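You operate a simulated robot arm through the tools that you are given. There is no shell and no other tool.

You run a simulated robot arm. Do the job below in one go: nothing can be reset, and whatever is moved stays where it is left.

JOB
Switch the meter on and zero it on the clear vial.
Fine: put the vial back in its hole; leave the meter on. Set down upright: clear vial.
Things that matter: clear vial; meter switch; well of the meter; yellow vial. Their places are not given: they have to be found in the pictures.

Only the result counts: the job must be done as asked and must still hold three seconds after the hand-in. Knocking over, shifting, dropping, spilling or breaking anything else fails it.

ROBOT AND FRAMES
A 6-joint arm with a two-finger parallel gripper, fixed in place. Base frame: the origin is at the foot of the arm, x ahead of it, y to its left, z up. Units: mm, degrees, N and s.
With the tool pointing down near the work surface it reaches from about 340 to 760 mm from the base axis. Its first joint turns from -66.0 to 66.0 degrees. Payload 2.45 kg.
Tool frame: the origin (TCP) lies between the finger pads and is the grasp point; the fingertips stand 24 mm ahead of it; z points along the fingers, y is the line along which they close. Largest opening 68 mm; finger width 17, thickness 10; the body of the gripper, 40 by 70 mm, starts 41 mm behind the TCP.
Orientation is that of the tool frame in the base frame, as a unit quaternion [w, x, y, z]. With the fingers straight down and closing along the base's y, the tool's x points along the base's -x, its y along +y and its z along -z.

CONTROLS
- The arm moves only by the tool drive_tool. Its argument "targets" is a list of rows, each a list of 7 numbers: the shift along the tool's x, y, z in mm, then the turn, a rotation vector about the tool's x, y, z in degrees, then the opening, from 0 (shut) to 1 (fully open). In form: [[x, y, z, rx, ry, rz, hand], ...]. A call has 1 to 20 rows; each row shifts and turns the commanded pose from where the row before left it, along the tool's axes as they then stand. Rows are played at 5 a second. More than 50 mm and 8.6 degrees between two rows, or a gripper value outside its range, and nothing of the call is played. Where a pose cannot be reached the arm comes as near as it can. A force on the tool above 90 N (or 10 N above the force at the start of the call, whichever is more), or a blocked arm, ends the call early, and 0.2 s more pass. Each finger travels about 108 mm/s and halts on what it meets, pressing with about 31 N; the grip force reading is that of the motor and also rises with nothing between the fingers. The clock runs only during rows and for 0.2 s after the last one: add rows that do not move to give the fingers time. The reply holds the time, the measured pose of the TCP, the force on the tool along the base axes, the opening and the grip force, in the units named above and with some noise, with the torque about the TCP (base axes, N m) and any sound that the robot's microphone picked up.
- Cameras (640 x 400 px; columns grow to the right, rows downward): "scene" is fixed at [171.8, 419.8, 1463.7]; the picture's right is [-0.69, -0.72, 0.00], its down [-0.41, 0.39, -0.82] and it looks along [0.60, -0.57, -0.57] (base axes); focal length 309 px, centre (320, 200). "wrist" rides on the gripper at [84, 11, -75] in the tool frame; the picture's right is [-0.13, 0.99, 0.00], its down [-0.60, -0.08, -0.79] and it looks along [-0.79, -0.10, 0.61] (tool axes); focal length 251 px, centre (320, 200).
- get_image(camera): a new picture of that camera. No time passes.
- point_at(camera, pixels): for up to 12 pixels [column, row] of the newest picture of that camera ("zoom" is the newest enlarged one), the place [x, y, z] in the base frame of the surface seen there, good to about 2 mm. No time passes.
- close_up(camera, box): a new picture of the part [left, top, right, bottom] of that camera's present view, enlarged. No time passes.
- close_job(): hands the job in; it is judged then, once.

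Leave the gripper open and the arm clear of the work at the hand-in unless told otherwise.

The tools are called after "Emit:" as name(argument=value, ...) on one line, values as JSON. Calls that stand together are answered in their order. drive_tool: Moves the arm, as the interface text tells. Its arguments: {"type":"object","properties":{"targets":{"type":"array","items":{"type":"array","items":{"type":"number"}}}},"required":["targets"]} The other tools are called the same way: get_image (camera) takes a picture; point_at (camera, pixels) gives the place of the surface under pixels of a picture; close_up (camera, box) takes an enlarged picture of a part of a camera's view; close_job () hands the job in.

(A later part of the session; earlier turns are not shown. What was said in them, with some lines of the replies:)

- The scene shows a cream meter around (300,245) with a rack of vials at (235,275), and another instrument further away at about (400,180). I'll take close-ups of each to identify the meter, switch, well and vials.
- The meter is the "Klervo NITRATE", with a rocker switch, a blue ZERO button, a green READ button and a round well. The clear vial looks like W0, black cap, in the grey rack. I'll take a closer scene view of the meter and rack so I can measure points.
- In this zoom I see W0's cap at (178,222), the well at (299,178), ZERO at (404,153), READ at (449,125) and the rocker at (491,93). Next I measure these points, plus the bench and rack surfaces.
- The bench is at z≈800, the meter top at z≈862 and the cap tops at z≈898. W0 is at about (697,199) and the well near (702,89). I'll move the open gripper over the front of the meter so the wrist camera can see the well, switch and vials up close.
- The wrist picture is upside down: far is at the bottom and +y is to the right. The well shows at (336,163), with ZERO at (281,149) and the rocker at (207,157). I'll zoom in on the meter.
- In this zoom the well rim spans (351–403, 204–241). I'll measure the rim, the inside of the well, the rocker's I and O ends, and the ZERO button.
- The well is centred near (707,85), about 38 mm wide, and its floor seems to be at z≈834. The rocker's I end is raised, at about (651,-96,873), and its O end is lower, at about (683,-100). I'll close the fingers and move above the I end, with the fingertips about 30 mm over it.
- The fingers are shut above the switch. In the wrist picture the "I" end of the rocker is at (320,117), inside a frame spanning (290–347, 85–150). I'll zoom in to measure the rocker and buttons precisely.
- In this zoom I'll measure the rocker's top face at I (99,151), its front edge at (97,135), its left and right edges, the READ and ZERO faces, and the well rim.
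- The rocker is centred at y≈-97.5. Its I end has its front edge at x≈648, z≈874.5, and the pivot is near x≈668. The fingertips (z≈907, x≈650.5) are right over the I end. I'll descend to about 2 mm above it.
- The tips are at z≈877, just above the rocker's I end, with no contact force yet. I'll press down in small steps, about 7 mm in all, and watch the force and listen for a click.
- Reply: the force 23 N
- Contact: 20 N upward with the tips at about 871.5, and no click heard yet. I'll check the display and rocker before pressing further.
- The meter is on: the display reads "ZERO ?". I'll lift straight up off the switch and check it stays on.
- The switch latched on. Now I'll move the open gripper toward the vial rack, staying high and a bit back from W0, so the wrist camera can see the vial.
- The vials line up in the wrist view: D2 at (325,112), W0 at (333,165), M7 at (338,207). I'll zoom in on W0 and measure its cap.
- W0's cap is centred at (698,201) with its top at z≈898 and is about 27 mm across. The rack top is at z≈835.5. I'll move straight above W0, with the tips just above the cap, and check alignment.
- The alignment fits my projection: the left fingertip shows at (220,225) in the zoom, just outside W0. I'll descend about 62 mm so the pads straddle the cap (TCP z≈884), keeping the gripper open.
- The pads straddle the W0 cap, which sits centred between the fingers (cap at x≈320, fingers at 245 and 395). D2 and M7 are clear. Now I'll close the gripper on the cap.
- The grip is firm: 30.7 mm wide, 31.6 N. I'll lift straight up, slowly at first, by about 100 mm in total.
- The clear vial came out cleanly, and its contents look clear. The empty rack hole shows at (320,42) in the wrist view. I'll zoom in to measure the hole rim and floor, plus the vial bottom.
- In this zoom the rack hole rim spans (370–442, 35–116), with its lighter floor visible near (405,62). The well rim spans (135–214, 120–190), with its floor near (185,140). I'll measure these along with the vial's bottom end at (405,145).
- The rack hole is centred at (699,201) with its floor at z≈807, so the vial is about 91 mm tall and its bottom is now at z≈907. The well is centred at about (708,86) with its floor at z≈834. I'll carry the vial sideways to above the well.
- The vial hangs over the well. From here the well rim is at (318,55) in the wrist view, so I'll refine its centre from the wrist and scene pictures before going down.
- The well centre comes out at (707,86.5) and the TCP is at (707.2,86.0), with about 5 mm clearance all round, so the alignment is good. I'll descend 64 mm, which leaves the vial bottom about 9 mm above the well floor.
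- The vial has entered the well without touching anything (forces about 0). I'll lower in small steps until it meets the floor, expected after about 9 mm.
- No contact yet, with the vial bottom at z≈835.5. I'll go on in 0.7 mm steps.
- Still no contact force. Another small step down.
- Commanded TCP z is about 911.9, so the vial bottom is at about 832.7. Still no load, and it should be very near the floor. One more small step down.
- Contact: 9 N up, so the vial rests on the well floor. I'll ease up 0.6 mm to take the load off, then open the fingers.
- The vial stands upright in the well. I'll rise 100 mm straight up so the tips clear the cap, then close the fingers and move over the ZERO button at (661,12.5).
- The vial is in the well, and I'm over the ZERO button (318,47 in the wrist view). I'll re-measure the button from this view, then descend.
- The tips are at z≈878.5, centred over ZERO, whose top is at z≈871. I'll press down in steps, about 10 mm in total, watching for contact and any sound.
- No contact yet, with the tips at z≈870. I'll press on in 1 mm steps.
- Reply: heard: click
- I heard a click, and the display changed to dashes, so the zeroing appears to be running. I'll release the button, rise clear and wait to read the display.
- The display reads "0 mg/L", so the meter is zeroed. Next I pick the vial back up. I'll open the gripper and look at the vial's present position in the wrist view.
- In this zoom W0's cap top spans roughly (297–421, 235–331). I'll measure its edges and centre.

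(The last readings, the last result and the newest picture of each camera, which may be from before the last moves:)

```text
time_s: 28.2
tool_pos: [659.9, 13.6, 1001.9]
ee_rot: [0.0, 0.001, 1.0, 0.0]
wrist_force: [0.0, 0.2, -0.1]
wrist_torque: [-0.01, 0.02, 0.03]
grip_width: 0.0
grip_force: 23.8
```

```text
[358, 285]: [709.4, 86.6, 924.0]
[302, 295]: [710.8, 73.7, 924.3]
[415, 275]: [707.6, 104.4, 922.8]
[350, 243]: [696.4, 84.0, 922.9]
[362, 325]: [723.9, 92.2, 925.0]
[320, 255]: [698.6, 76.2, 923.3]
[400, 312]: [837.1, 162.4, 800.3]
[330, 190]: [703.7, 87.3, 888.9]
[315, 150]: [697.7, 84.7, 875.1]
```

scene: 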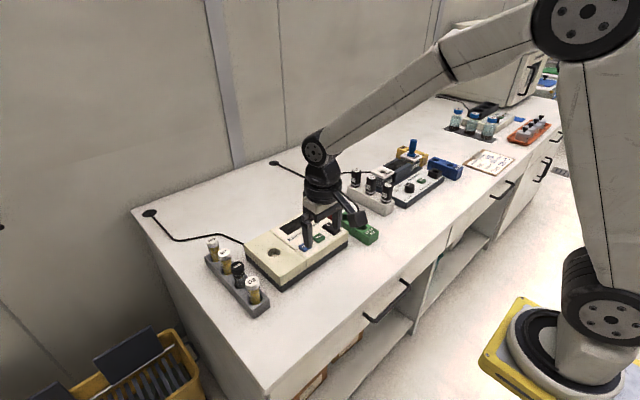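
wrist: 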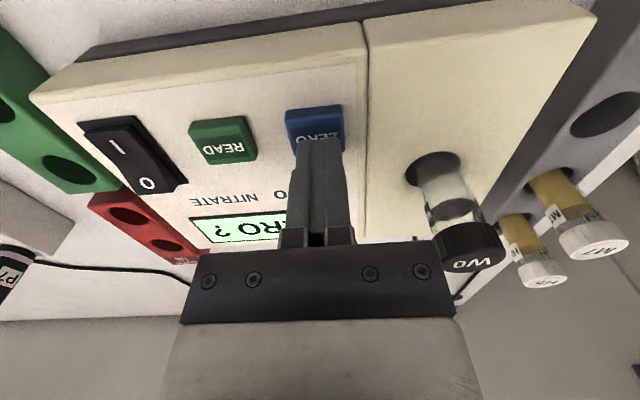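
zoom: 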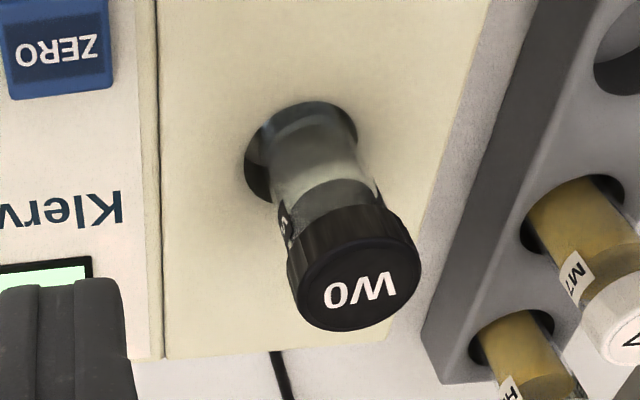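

The cap centre is about (709,88), top z≈923.5, which is where I left it. I'll open the gripper, go above the vial, and descend to the same grasp height (TCP z≈911).

Emit:
drive_tool(targets=[[0, 0, 0, 0, 0, 0, 1], [0, 0, 0, 0, 0, 0, 1], [-15.6, 25, 0, 0, 0, 0, 1], [-15.6, 25, 0, 0, 0, 0, 1], [-15.6, 24.5, 0, 0, 0, 0, 1], [0, 0, 0, 0, 0, 0, 1]])

Emit:
get_image(camera="wrist")

Emit:
close_up(camera="scene", box=[220, 190, 380, 290])

```text
time_s: 29.6
tool_pos: [708.5, 87.2, 1002.0]
ee_rot: [-0.001, 0.0, 1.0, 0.0]
wrist_force: [0.5, 0.2, -0.3]
wrist_torque: [-0.03, 0.01, -0.01]
grip_width: 67.9
grip_force: 0.1
```

```text
taken
```

wrist: 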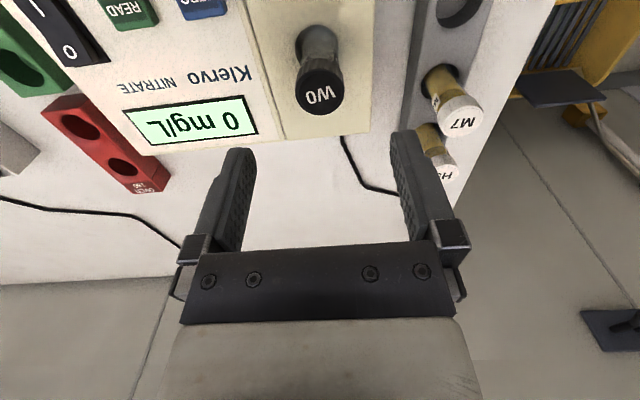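

```text
4.00 times, centred on (300, 240) of scene
```

zoom: 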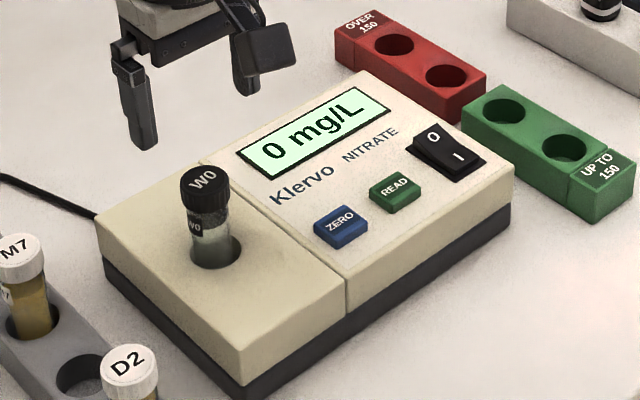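

The display still reads "0 mg/L". The vial is centred between the fingers, with its cap at (320,93). I'll descend 90 mm to the grasp height.

Emit:
drive_tool(targets=[[0, 0, 25, 0, 0, 0, 1], [0, 0, 25, 0, 0, 0, 1], [0, 0, 20, 0, 0, 0, 1], [0, 0, 12, 0, 0, 0, 1], [0, 0, 8, 0, 0, 0, 1], [0, 0, 0, 0, 0, 0, 1]])

Emit:
get_image(camera="wrist")

```text
time_s: 31.0
tool_pos: [707.9, 87.9, 912.3]
ee_rot: [0.0, 0.0, 1.0, 0.0]
wrist_force: [-0.2, -0.3, 0.1]
wrist_torque: [-0.01, 0.01, 0.03]
grip_width: 68.1
grip_force: 0.1
```

```text
taken
```

wrist: 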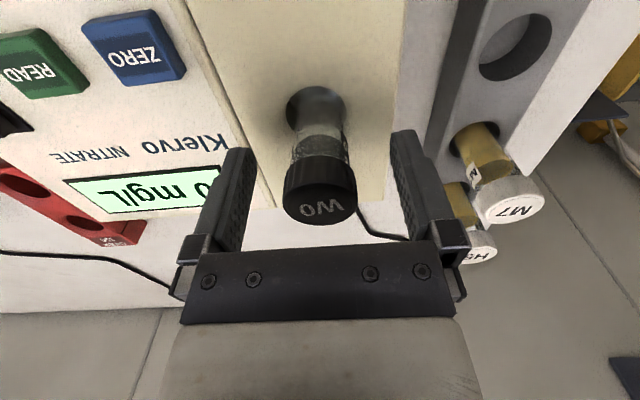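

The cap sits centred between the pads, so I'll close on it and then lift slowly.

Emit:
drive_tool(targets=[[0, 0, 0, 0, 0, 0, 0.5], [0, 0, 0, 0, 0, 0, 0.3], [0, 0, 0, 0, 0, 0, 0.3], [0, 0, 0, 0, 0, 0, 0.3]])

```text
time_s: 32.0
tool_pos: [708.3, 88.1, 912.1]
ee_rot: [0.0, 0.0, 1.0, 0.0]
wrist_force: [0.0, 0.7, -0.6]
wrist_torque: [0.02, 0.0, 0.01]
grip_width: 30.3
grip_force: 30.6
```

The grip holds at 30.3 mm and 30.6 N. I'll lift 76 mm straight up, slowly at first.

Emit:
drive_tool(targets=[[0, 0, -4, 0, 0, 0, 0.3], [0, 0, -8, 0, 0, 0, 0.3], [0, 0, -12, 0, 0, 0, 0.3], [0, 0, -16, 0, 0, 0, 0.3], [0, 0, -18, 0, 0, 0, 0.3], [0, 0, -17.5, 0, 0, 0, 0.3], [0, 0, 0, 0, 0, 0, 0.3]])

Emit:
get_image(camera="wrist")

Emit:
close_up(camera="scene", box=[200, 180, 360, 300])

```text
time_s: 33.6
tool_pos: [709.1, 87.9, 986.7]
ee_rot: [-0.001, 0.0, 1.0, 0.0]
wrist_force: [-0.6, 0.5, -0.8]
wrist_torque: [-0.02, 0.01, 0.03]
grip_width: 30.5
grip_force: 31.2
```

```text
taken
```

wrist: 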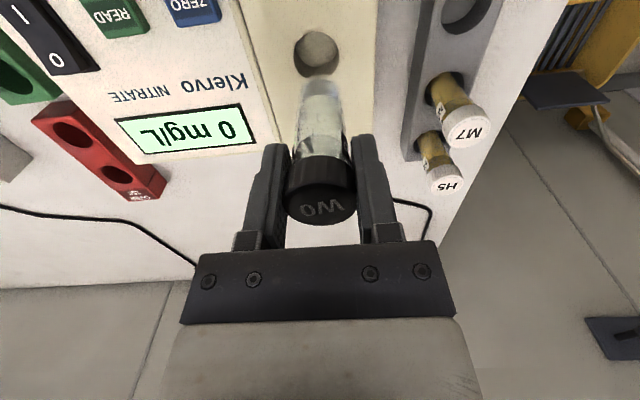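

```text
3.33 times, centred on (280, 240) of scene
```

zoom: 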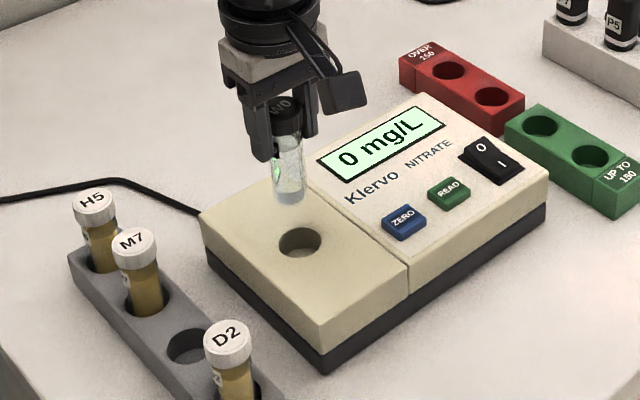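

The vial is out of the well, and the meter still reads "0 mg/L". I'll carry the vial back sideways to above its rack hole at about (698.5,200.8).

Emit:
drive_tool(targets=[[2, 16, 0, 0, 0, 0, 0.3], [2, 24, 0, 0, 0, 0, 0.3], [2, 28, 0, 0, 0, 0, 0.3], [2, 26, 0, 0, 0, 0, 0.3], [1.9, 19.7, 0, 0, 0, 0, 0.3], [0, 0, 0, 0, 0, 0, 0.3], [0, 0, 0, 0, 0, 0, 0.3]])

Emit:
close_up(camera="wrist", box=[220, 0, 420, 230])

Emit:
close_up(camera="scene", box=[180, 190, 320, 310])

```text
time_s: 35.2
tool_pos: [699.8, 201.7, 986.5]
ee_rot: [0.0, -0.001, 1.0, 0.0]
wrist_force: [0.0, -0.8, -0.3]
wrist_torque: [0.0, 0.01, 0.01]
grip_width: 30.1
grip_force: 31.2
```

```text
1.74 times, centred on (320, 115) of wrist
```

zoom: 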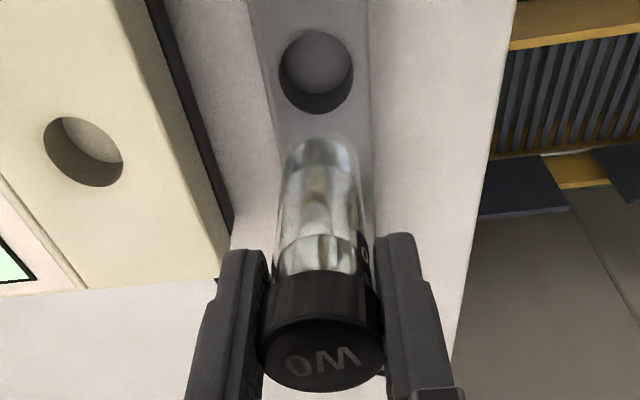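

```text
3.33 times, centred on (250, 250) of scene
```

zoom: 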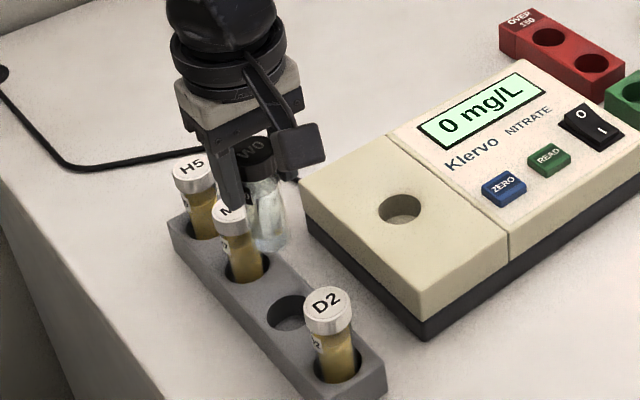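

The vial is above its empty hole; in the scene zoom the hole is at (289,311). I'll check the hole centre and the vial's lower end once more before lowering.

Emit:
point_at(camera="zoom", pixels=[[289, 292], [263, 314], [306, 328], [289, 331], [312, 310], [268, 240], [250, 238], [286, 235], [268, 205], [245, 205], [285, 205]])

Emit:
close_up(camera="wrist", box=[260, 0, 380, 150])

```text
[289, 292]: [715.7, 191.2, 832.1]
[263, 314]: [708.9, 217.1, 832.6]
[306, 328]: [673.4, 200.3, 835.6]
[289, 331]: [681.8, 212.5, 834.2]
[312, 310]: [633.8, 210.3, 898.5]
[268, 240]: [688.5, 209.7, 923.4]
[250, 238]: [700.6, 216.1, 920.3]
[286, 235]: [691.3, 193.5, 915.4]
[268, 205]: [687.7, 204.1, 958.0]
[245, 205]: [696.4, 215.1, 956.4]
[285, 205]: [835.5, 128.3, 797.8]
```

```text
2.67 times, centred on (320, 75) of wrist
```

zoom: 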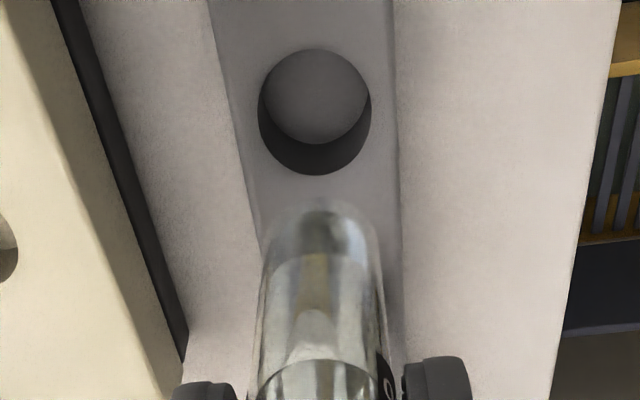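

The hole rim in this zoom runs left (258,112), right (371,105), top (315,49) and bottom (316,174). I'll measure those and the vial's lower sides.

Emit:
point_at(camera="zoom", pixels=[[254, 112], [375, 106], [315, 45], [316, 179], [315, 90], [315, 160], [320, 215], [320, 240], [268, 270], [378, 260], [320, 300]])

```text
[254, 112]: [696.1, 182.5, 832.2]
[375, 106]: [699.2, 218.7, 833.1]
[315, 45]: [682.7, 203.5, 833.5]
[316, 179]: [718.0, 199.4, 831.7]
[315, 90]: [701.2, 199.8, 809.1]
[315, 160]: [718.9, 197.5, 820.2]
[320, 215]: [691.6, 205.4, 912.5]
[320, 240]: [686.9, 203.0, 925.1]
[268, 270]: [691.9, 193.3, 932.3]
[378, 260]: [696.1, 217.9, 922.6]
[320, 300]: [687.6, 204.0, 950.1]
```

The hole centre is about (700,200.8) and the vial axis is within 1–2 mm of it, with about 4 mm clearance. I'll nudge 0.7 mm toward -y and lower the vial to just above the hole for an alignment check.

Emit:
drive_tool(targets=[[-0.4, -0.7, 12, 0, 0, 0, 0.3], [0, 0, 18, 0, 0, 0, 0.3], [0, 0, 18, 0, 0, 0, 0.3], [0, 0, 14, 0, 0, 0, 0.3], [0, 0, 4, 0, 0, 0, 0.3], [0, 0, 0, 0, 0, 0, 0.3]])

Emit:
get_image(camera="wrist")

Emit:
close_up(camera="scene", box=[190, 220, 290, 310])

```text
time_s: 36.6
tool_pos: [697.8, 200.2, 920.3]
ee_rot: [0.0, -0.001, 1.0, 0.0]
wrist_force: [-0.3, -0.3, 0.1]
wrist_torque: [0.03, -0.03, -0.02]
grip_width: 30.0
grip_force: 31.3
```

```text
taken
```

wrist: 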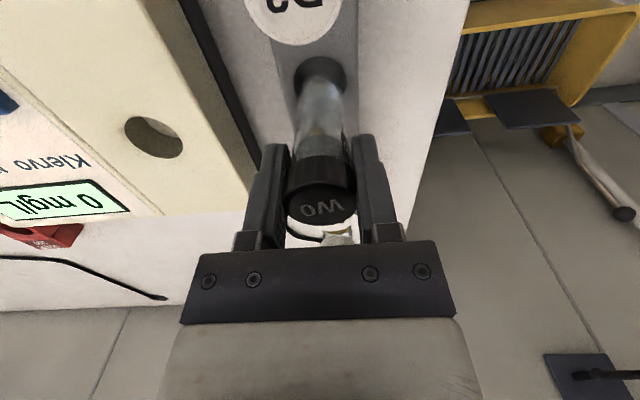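

```text
4.44 times, centred on (240, 265) of scene
```

zoom: 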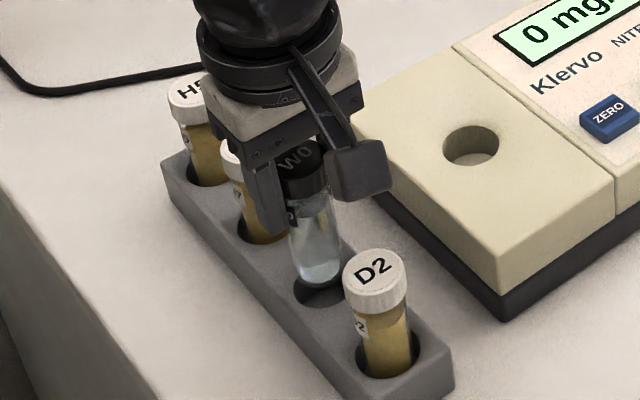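

The vial's bottom is right over the hole, centred in both views, with no force on it. I'll lower 26 mm into the hole in steps.

Emit:
drive_tool(targets=[[0, 0, 5, 0, 0, 0, 0.3], [0, 0, 5, 0, 0, 0, 0.3], [0, 0, 6, 0, 0, 0, 0.3], [0, 0, 6, 0, 0, 0, 0.3], [0, 0, 4, 0, 0, 0, 0.3], [0, 0, 0, 0, 0, 0, 0.3]])

Emit:
get_image(camera="wrist")

```text
time_s: 38.0
tool_pos: [699.2, 201.3, 893.5]
ee_rot: [0.0, 0.0, 1.0, -0.001]
wrist_force: [-0.1, 0.2, -0.1]
wrist_torque: [0.03, 0.0, -0.01]
grip_width: 30.2
grip_force: 31.1
```

```text
taken
```

wrist: 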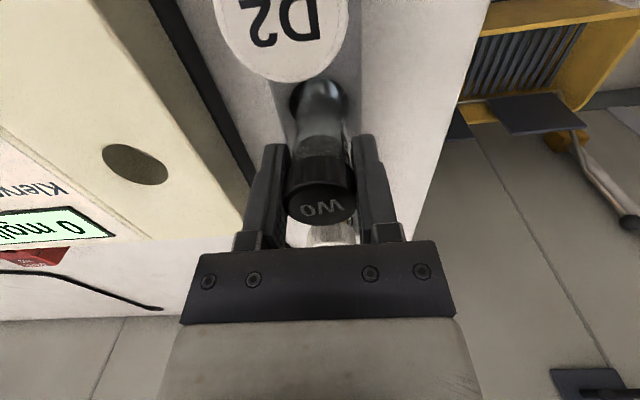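

The vial is well inside the hole with no contact (commanded z≈894.6). I expect the floor at about z 886.5, so I'll go down a further 6.5 mm slowly.

Emit:
drive_tool(targets=[[0, 0, 2.5, 0, 0, 0, 0.3], [0, 0, 2, 0, 0, 0, 0.3], [0, 0, 1.2, 0, 0, 0, 0.3], [0, 0, 0.8, 0, 0, 0, 0.3], [0, 0, 0, 0, 0, 0, 0.3]])

```text
time_s: 39.2
tool_pos: [698.3, 200.3, 888.3]
ee_rot: [0.0, 0.0, 1.0, 0.0]
wrist_force: [0.8, 0.2, -0.6]
wrist_torque: [0.02, 0.01, -0.02]
grip_width: 30.5
grip_force: 30.6
```

No contact yet at commanded z≈888.1. I'll continue in 0.7 mm steps.

Emit:
drive_tool(targets=[[0, 0, 0.7, 0, 0, 0, 0.3], [0, 0, 0.6, 0, 0, 0, 0.3]])

```text
time_s: 39.8
tool_pos: [698.5, 201.2, 886.4]
ee_rot: [0.0, 0.0, 1.0, 0.001]
wrist_force: [0.3, 0.4, -0.3]
wrist_torque: [0.02, -0.01, 0.01]
grip_width: 30.4
grip_force: 31.2
```

Still no load at commanded z≈886.8. Another small step down.

Emit:
drive_tool(targets=[[0, 0, 0.6, 0, 0, 0, 0.3], [0, 0, 0.6, 0, 0, 0, 0.3]])

```text
time_s: 40.4
tool_pos: [699.5, 199.8, 885.6]
ee_rot: [0.0, 0.0, 1.0, 0.0]
wrist_force: [-0.2, 0.2, 1.6]
wrist_torque: [0.03, 0.07, -0.01]
grip_width: 30.4
grip_force: 30.5
```

Light contact: 1.6 N upward with a small torque, so the vial is on the floor of its hole. Now I'll open the fingers.

Emit:
drive_tool(targets=[[0, 0, 0, 0, 0, 0, 0.5], [0, 0, 0, 0, 0, 0, 0.8], [0, 0, 0, 0, 0, 0, 1], [0, 0, 0, 0, 0, 0, 1], [0, 0, 0, 0, 0, 0, 1]])

Emit:
get_image(camera="wrist")

Emit:
close_up(camera="scene", box=[190, 220, 290, 310])

```text
time_s: 41.6
tool_pos: [698.9, 200.3, 885.5]
ee_rot: [0.001, 0.001, 1.0, 0.001]
wrist_force: [-0.7, 0.4, -0.5]
wrist_torque: [0.01, -0.01, 0.0]
grip_width: 68.2
grip_force: 0.1
```

```text
taken
```

wrist: 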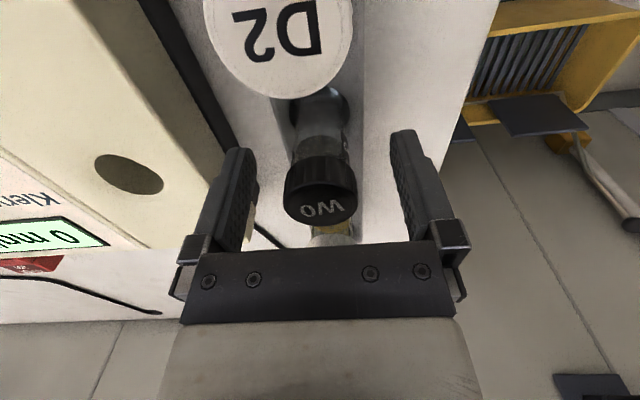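

```text
4.44 times, centred on (240, 265) of scene
```

zoom: 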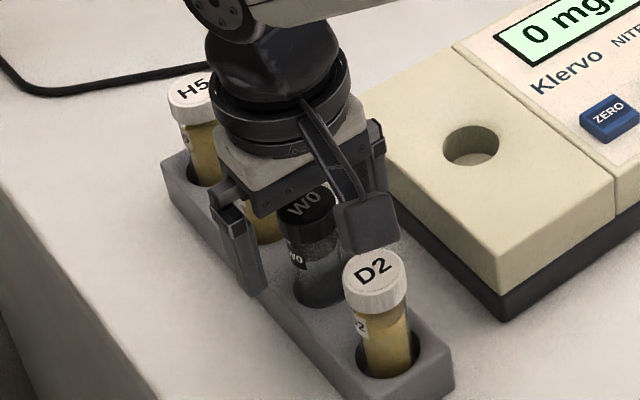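

The vial is released, standing upright in its hole. I'll rise straight up until the tips are well clear, then back away toward the base with the gripper open.

Emit:
drive_tool(targets=[[0, 0, -10, 0, 0, 0, 1], [0, 0, -20, 0, 0, 0, 1], [0, 0, -35, 0, 0, 0, 1], [0, 0, -40, 0, 0, 0, 1], [0, 0, -45, 0, 0, 0, 1], [25, 0, -30, 0, 0, 0, 1], [35, -10, -20, 0, 0, 0, 1], [35, -20, -10, 0, 0, 0, 1], [35, -20, 0, 0, 0, 0, 1], [35, -20, 0, 0, 0, 0, 1], [0, 0, 0, 0, 0, 0, 1], [0, 0, 0, 0, 0, 0, 1]])

Emit:
get_image(camera="scene")

Emit:
close_up(camera="scene", box=[190, 190, 370, 320])

Emit:
get_image(camera="wrist")

```text
time_s: 44.2
tool_pos: [534.5, 130.9, 1095.2]
ee_rot: [0.0, 0.0, 1.0, 0.001]
wrist_force: [0.4, 1.2, -0.5]
wrist_torque: [-0.02, 0.01, -0.03]
grip_width: 67.9
grip_force: 0.0
```

```text
taken
```

scene: 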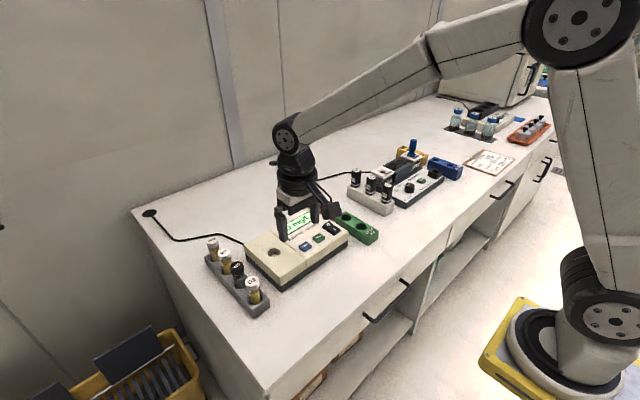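

```text
3.08 times, centred on (280, 255) of scene
```

zoom: 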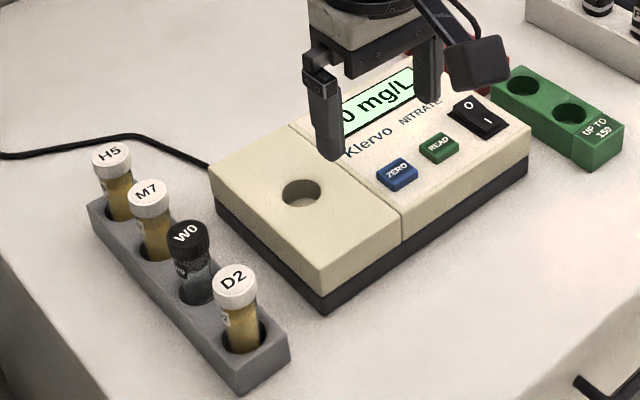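

```text
taken
```

wrist: 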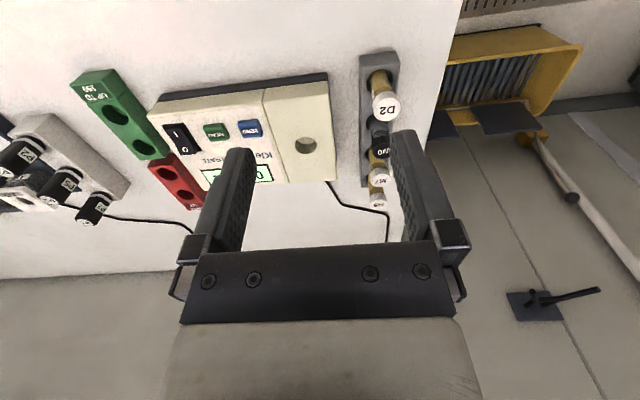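

W0 is back in its hole, the meter is on and reads "0 mg/L", and the arm is clear with the gripper open. As a last check I'll measure W0's cap height and compare it with its neighbours.

Emit:
point_at(camera="zoom", pixels=[[188, 232], [172, 236], [207, 236], [188, 224], [188, 244], [235, 282], [149, 192]])

```text
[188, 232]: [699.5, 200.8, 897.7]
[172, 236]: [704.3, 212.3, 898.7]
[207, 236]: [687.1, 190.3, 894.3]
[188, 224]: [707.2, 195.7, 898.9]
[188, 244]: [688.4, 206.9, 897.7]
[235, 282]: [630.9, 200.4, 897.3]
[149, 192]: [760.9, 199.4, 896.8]
```

W0's cap is level at z≈898, the same height as before and matching its neighbours, and it is centred at (699,201). The job is done, so I'm handing it in.

Emit:
close_job()

```text
The job is handed in.
```

The meter is on and zeroed on the clear vial (W0), and the display reads "0 mg/L". I handed the job in without getting a pass or fail back.

- **Switch:** I pressed the rocker to I. The display came up with "ZERO ?" and stayed on when I lifted off.
- **Zeroing:** With W0 standing in the well, I pressed ZERO and heard one click. The reading then settled at "0 mg/L".
- **Vial:** W0 is back upright in its own hole in the grey rack. Its cap top measures about 898 mm, the same as before I moved it and level with the vials beside it.

The last pictures showed nothing else moved or knocked over. The arm is clear of the work with the gripper open.
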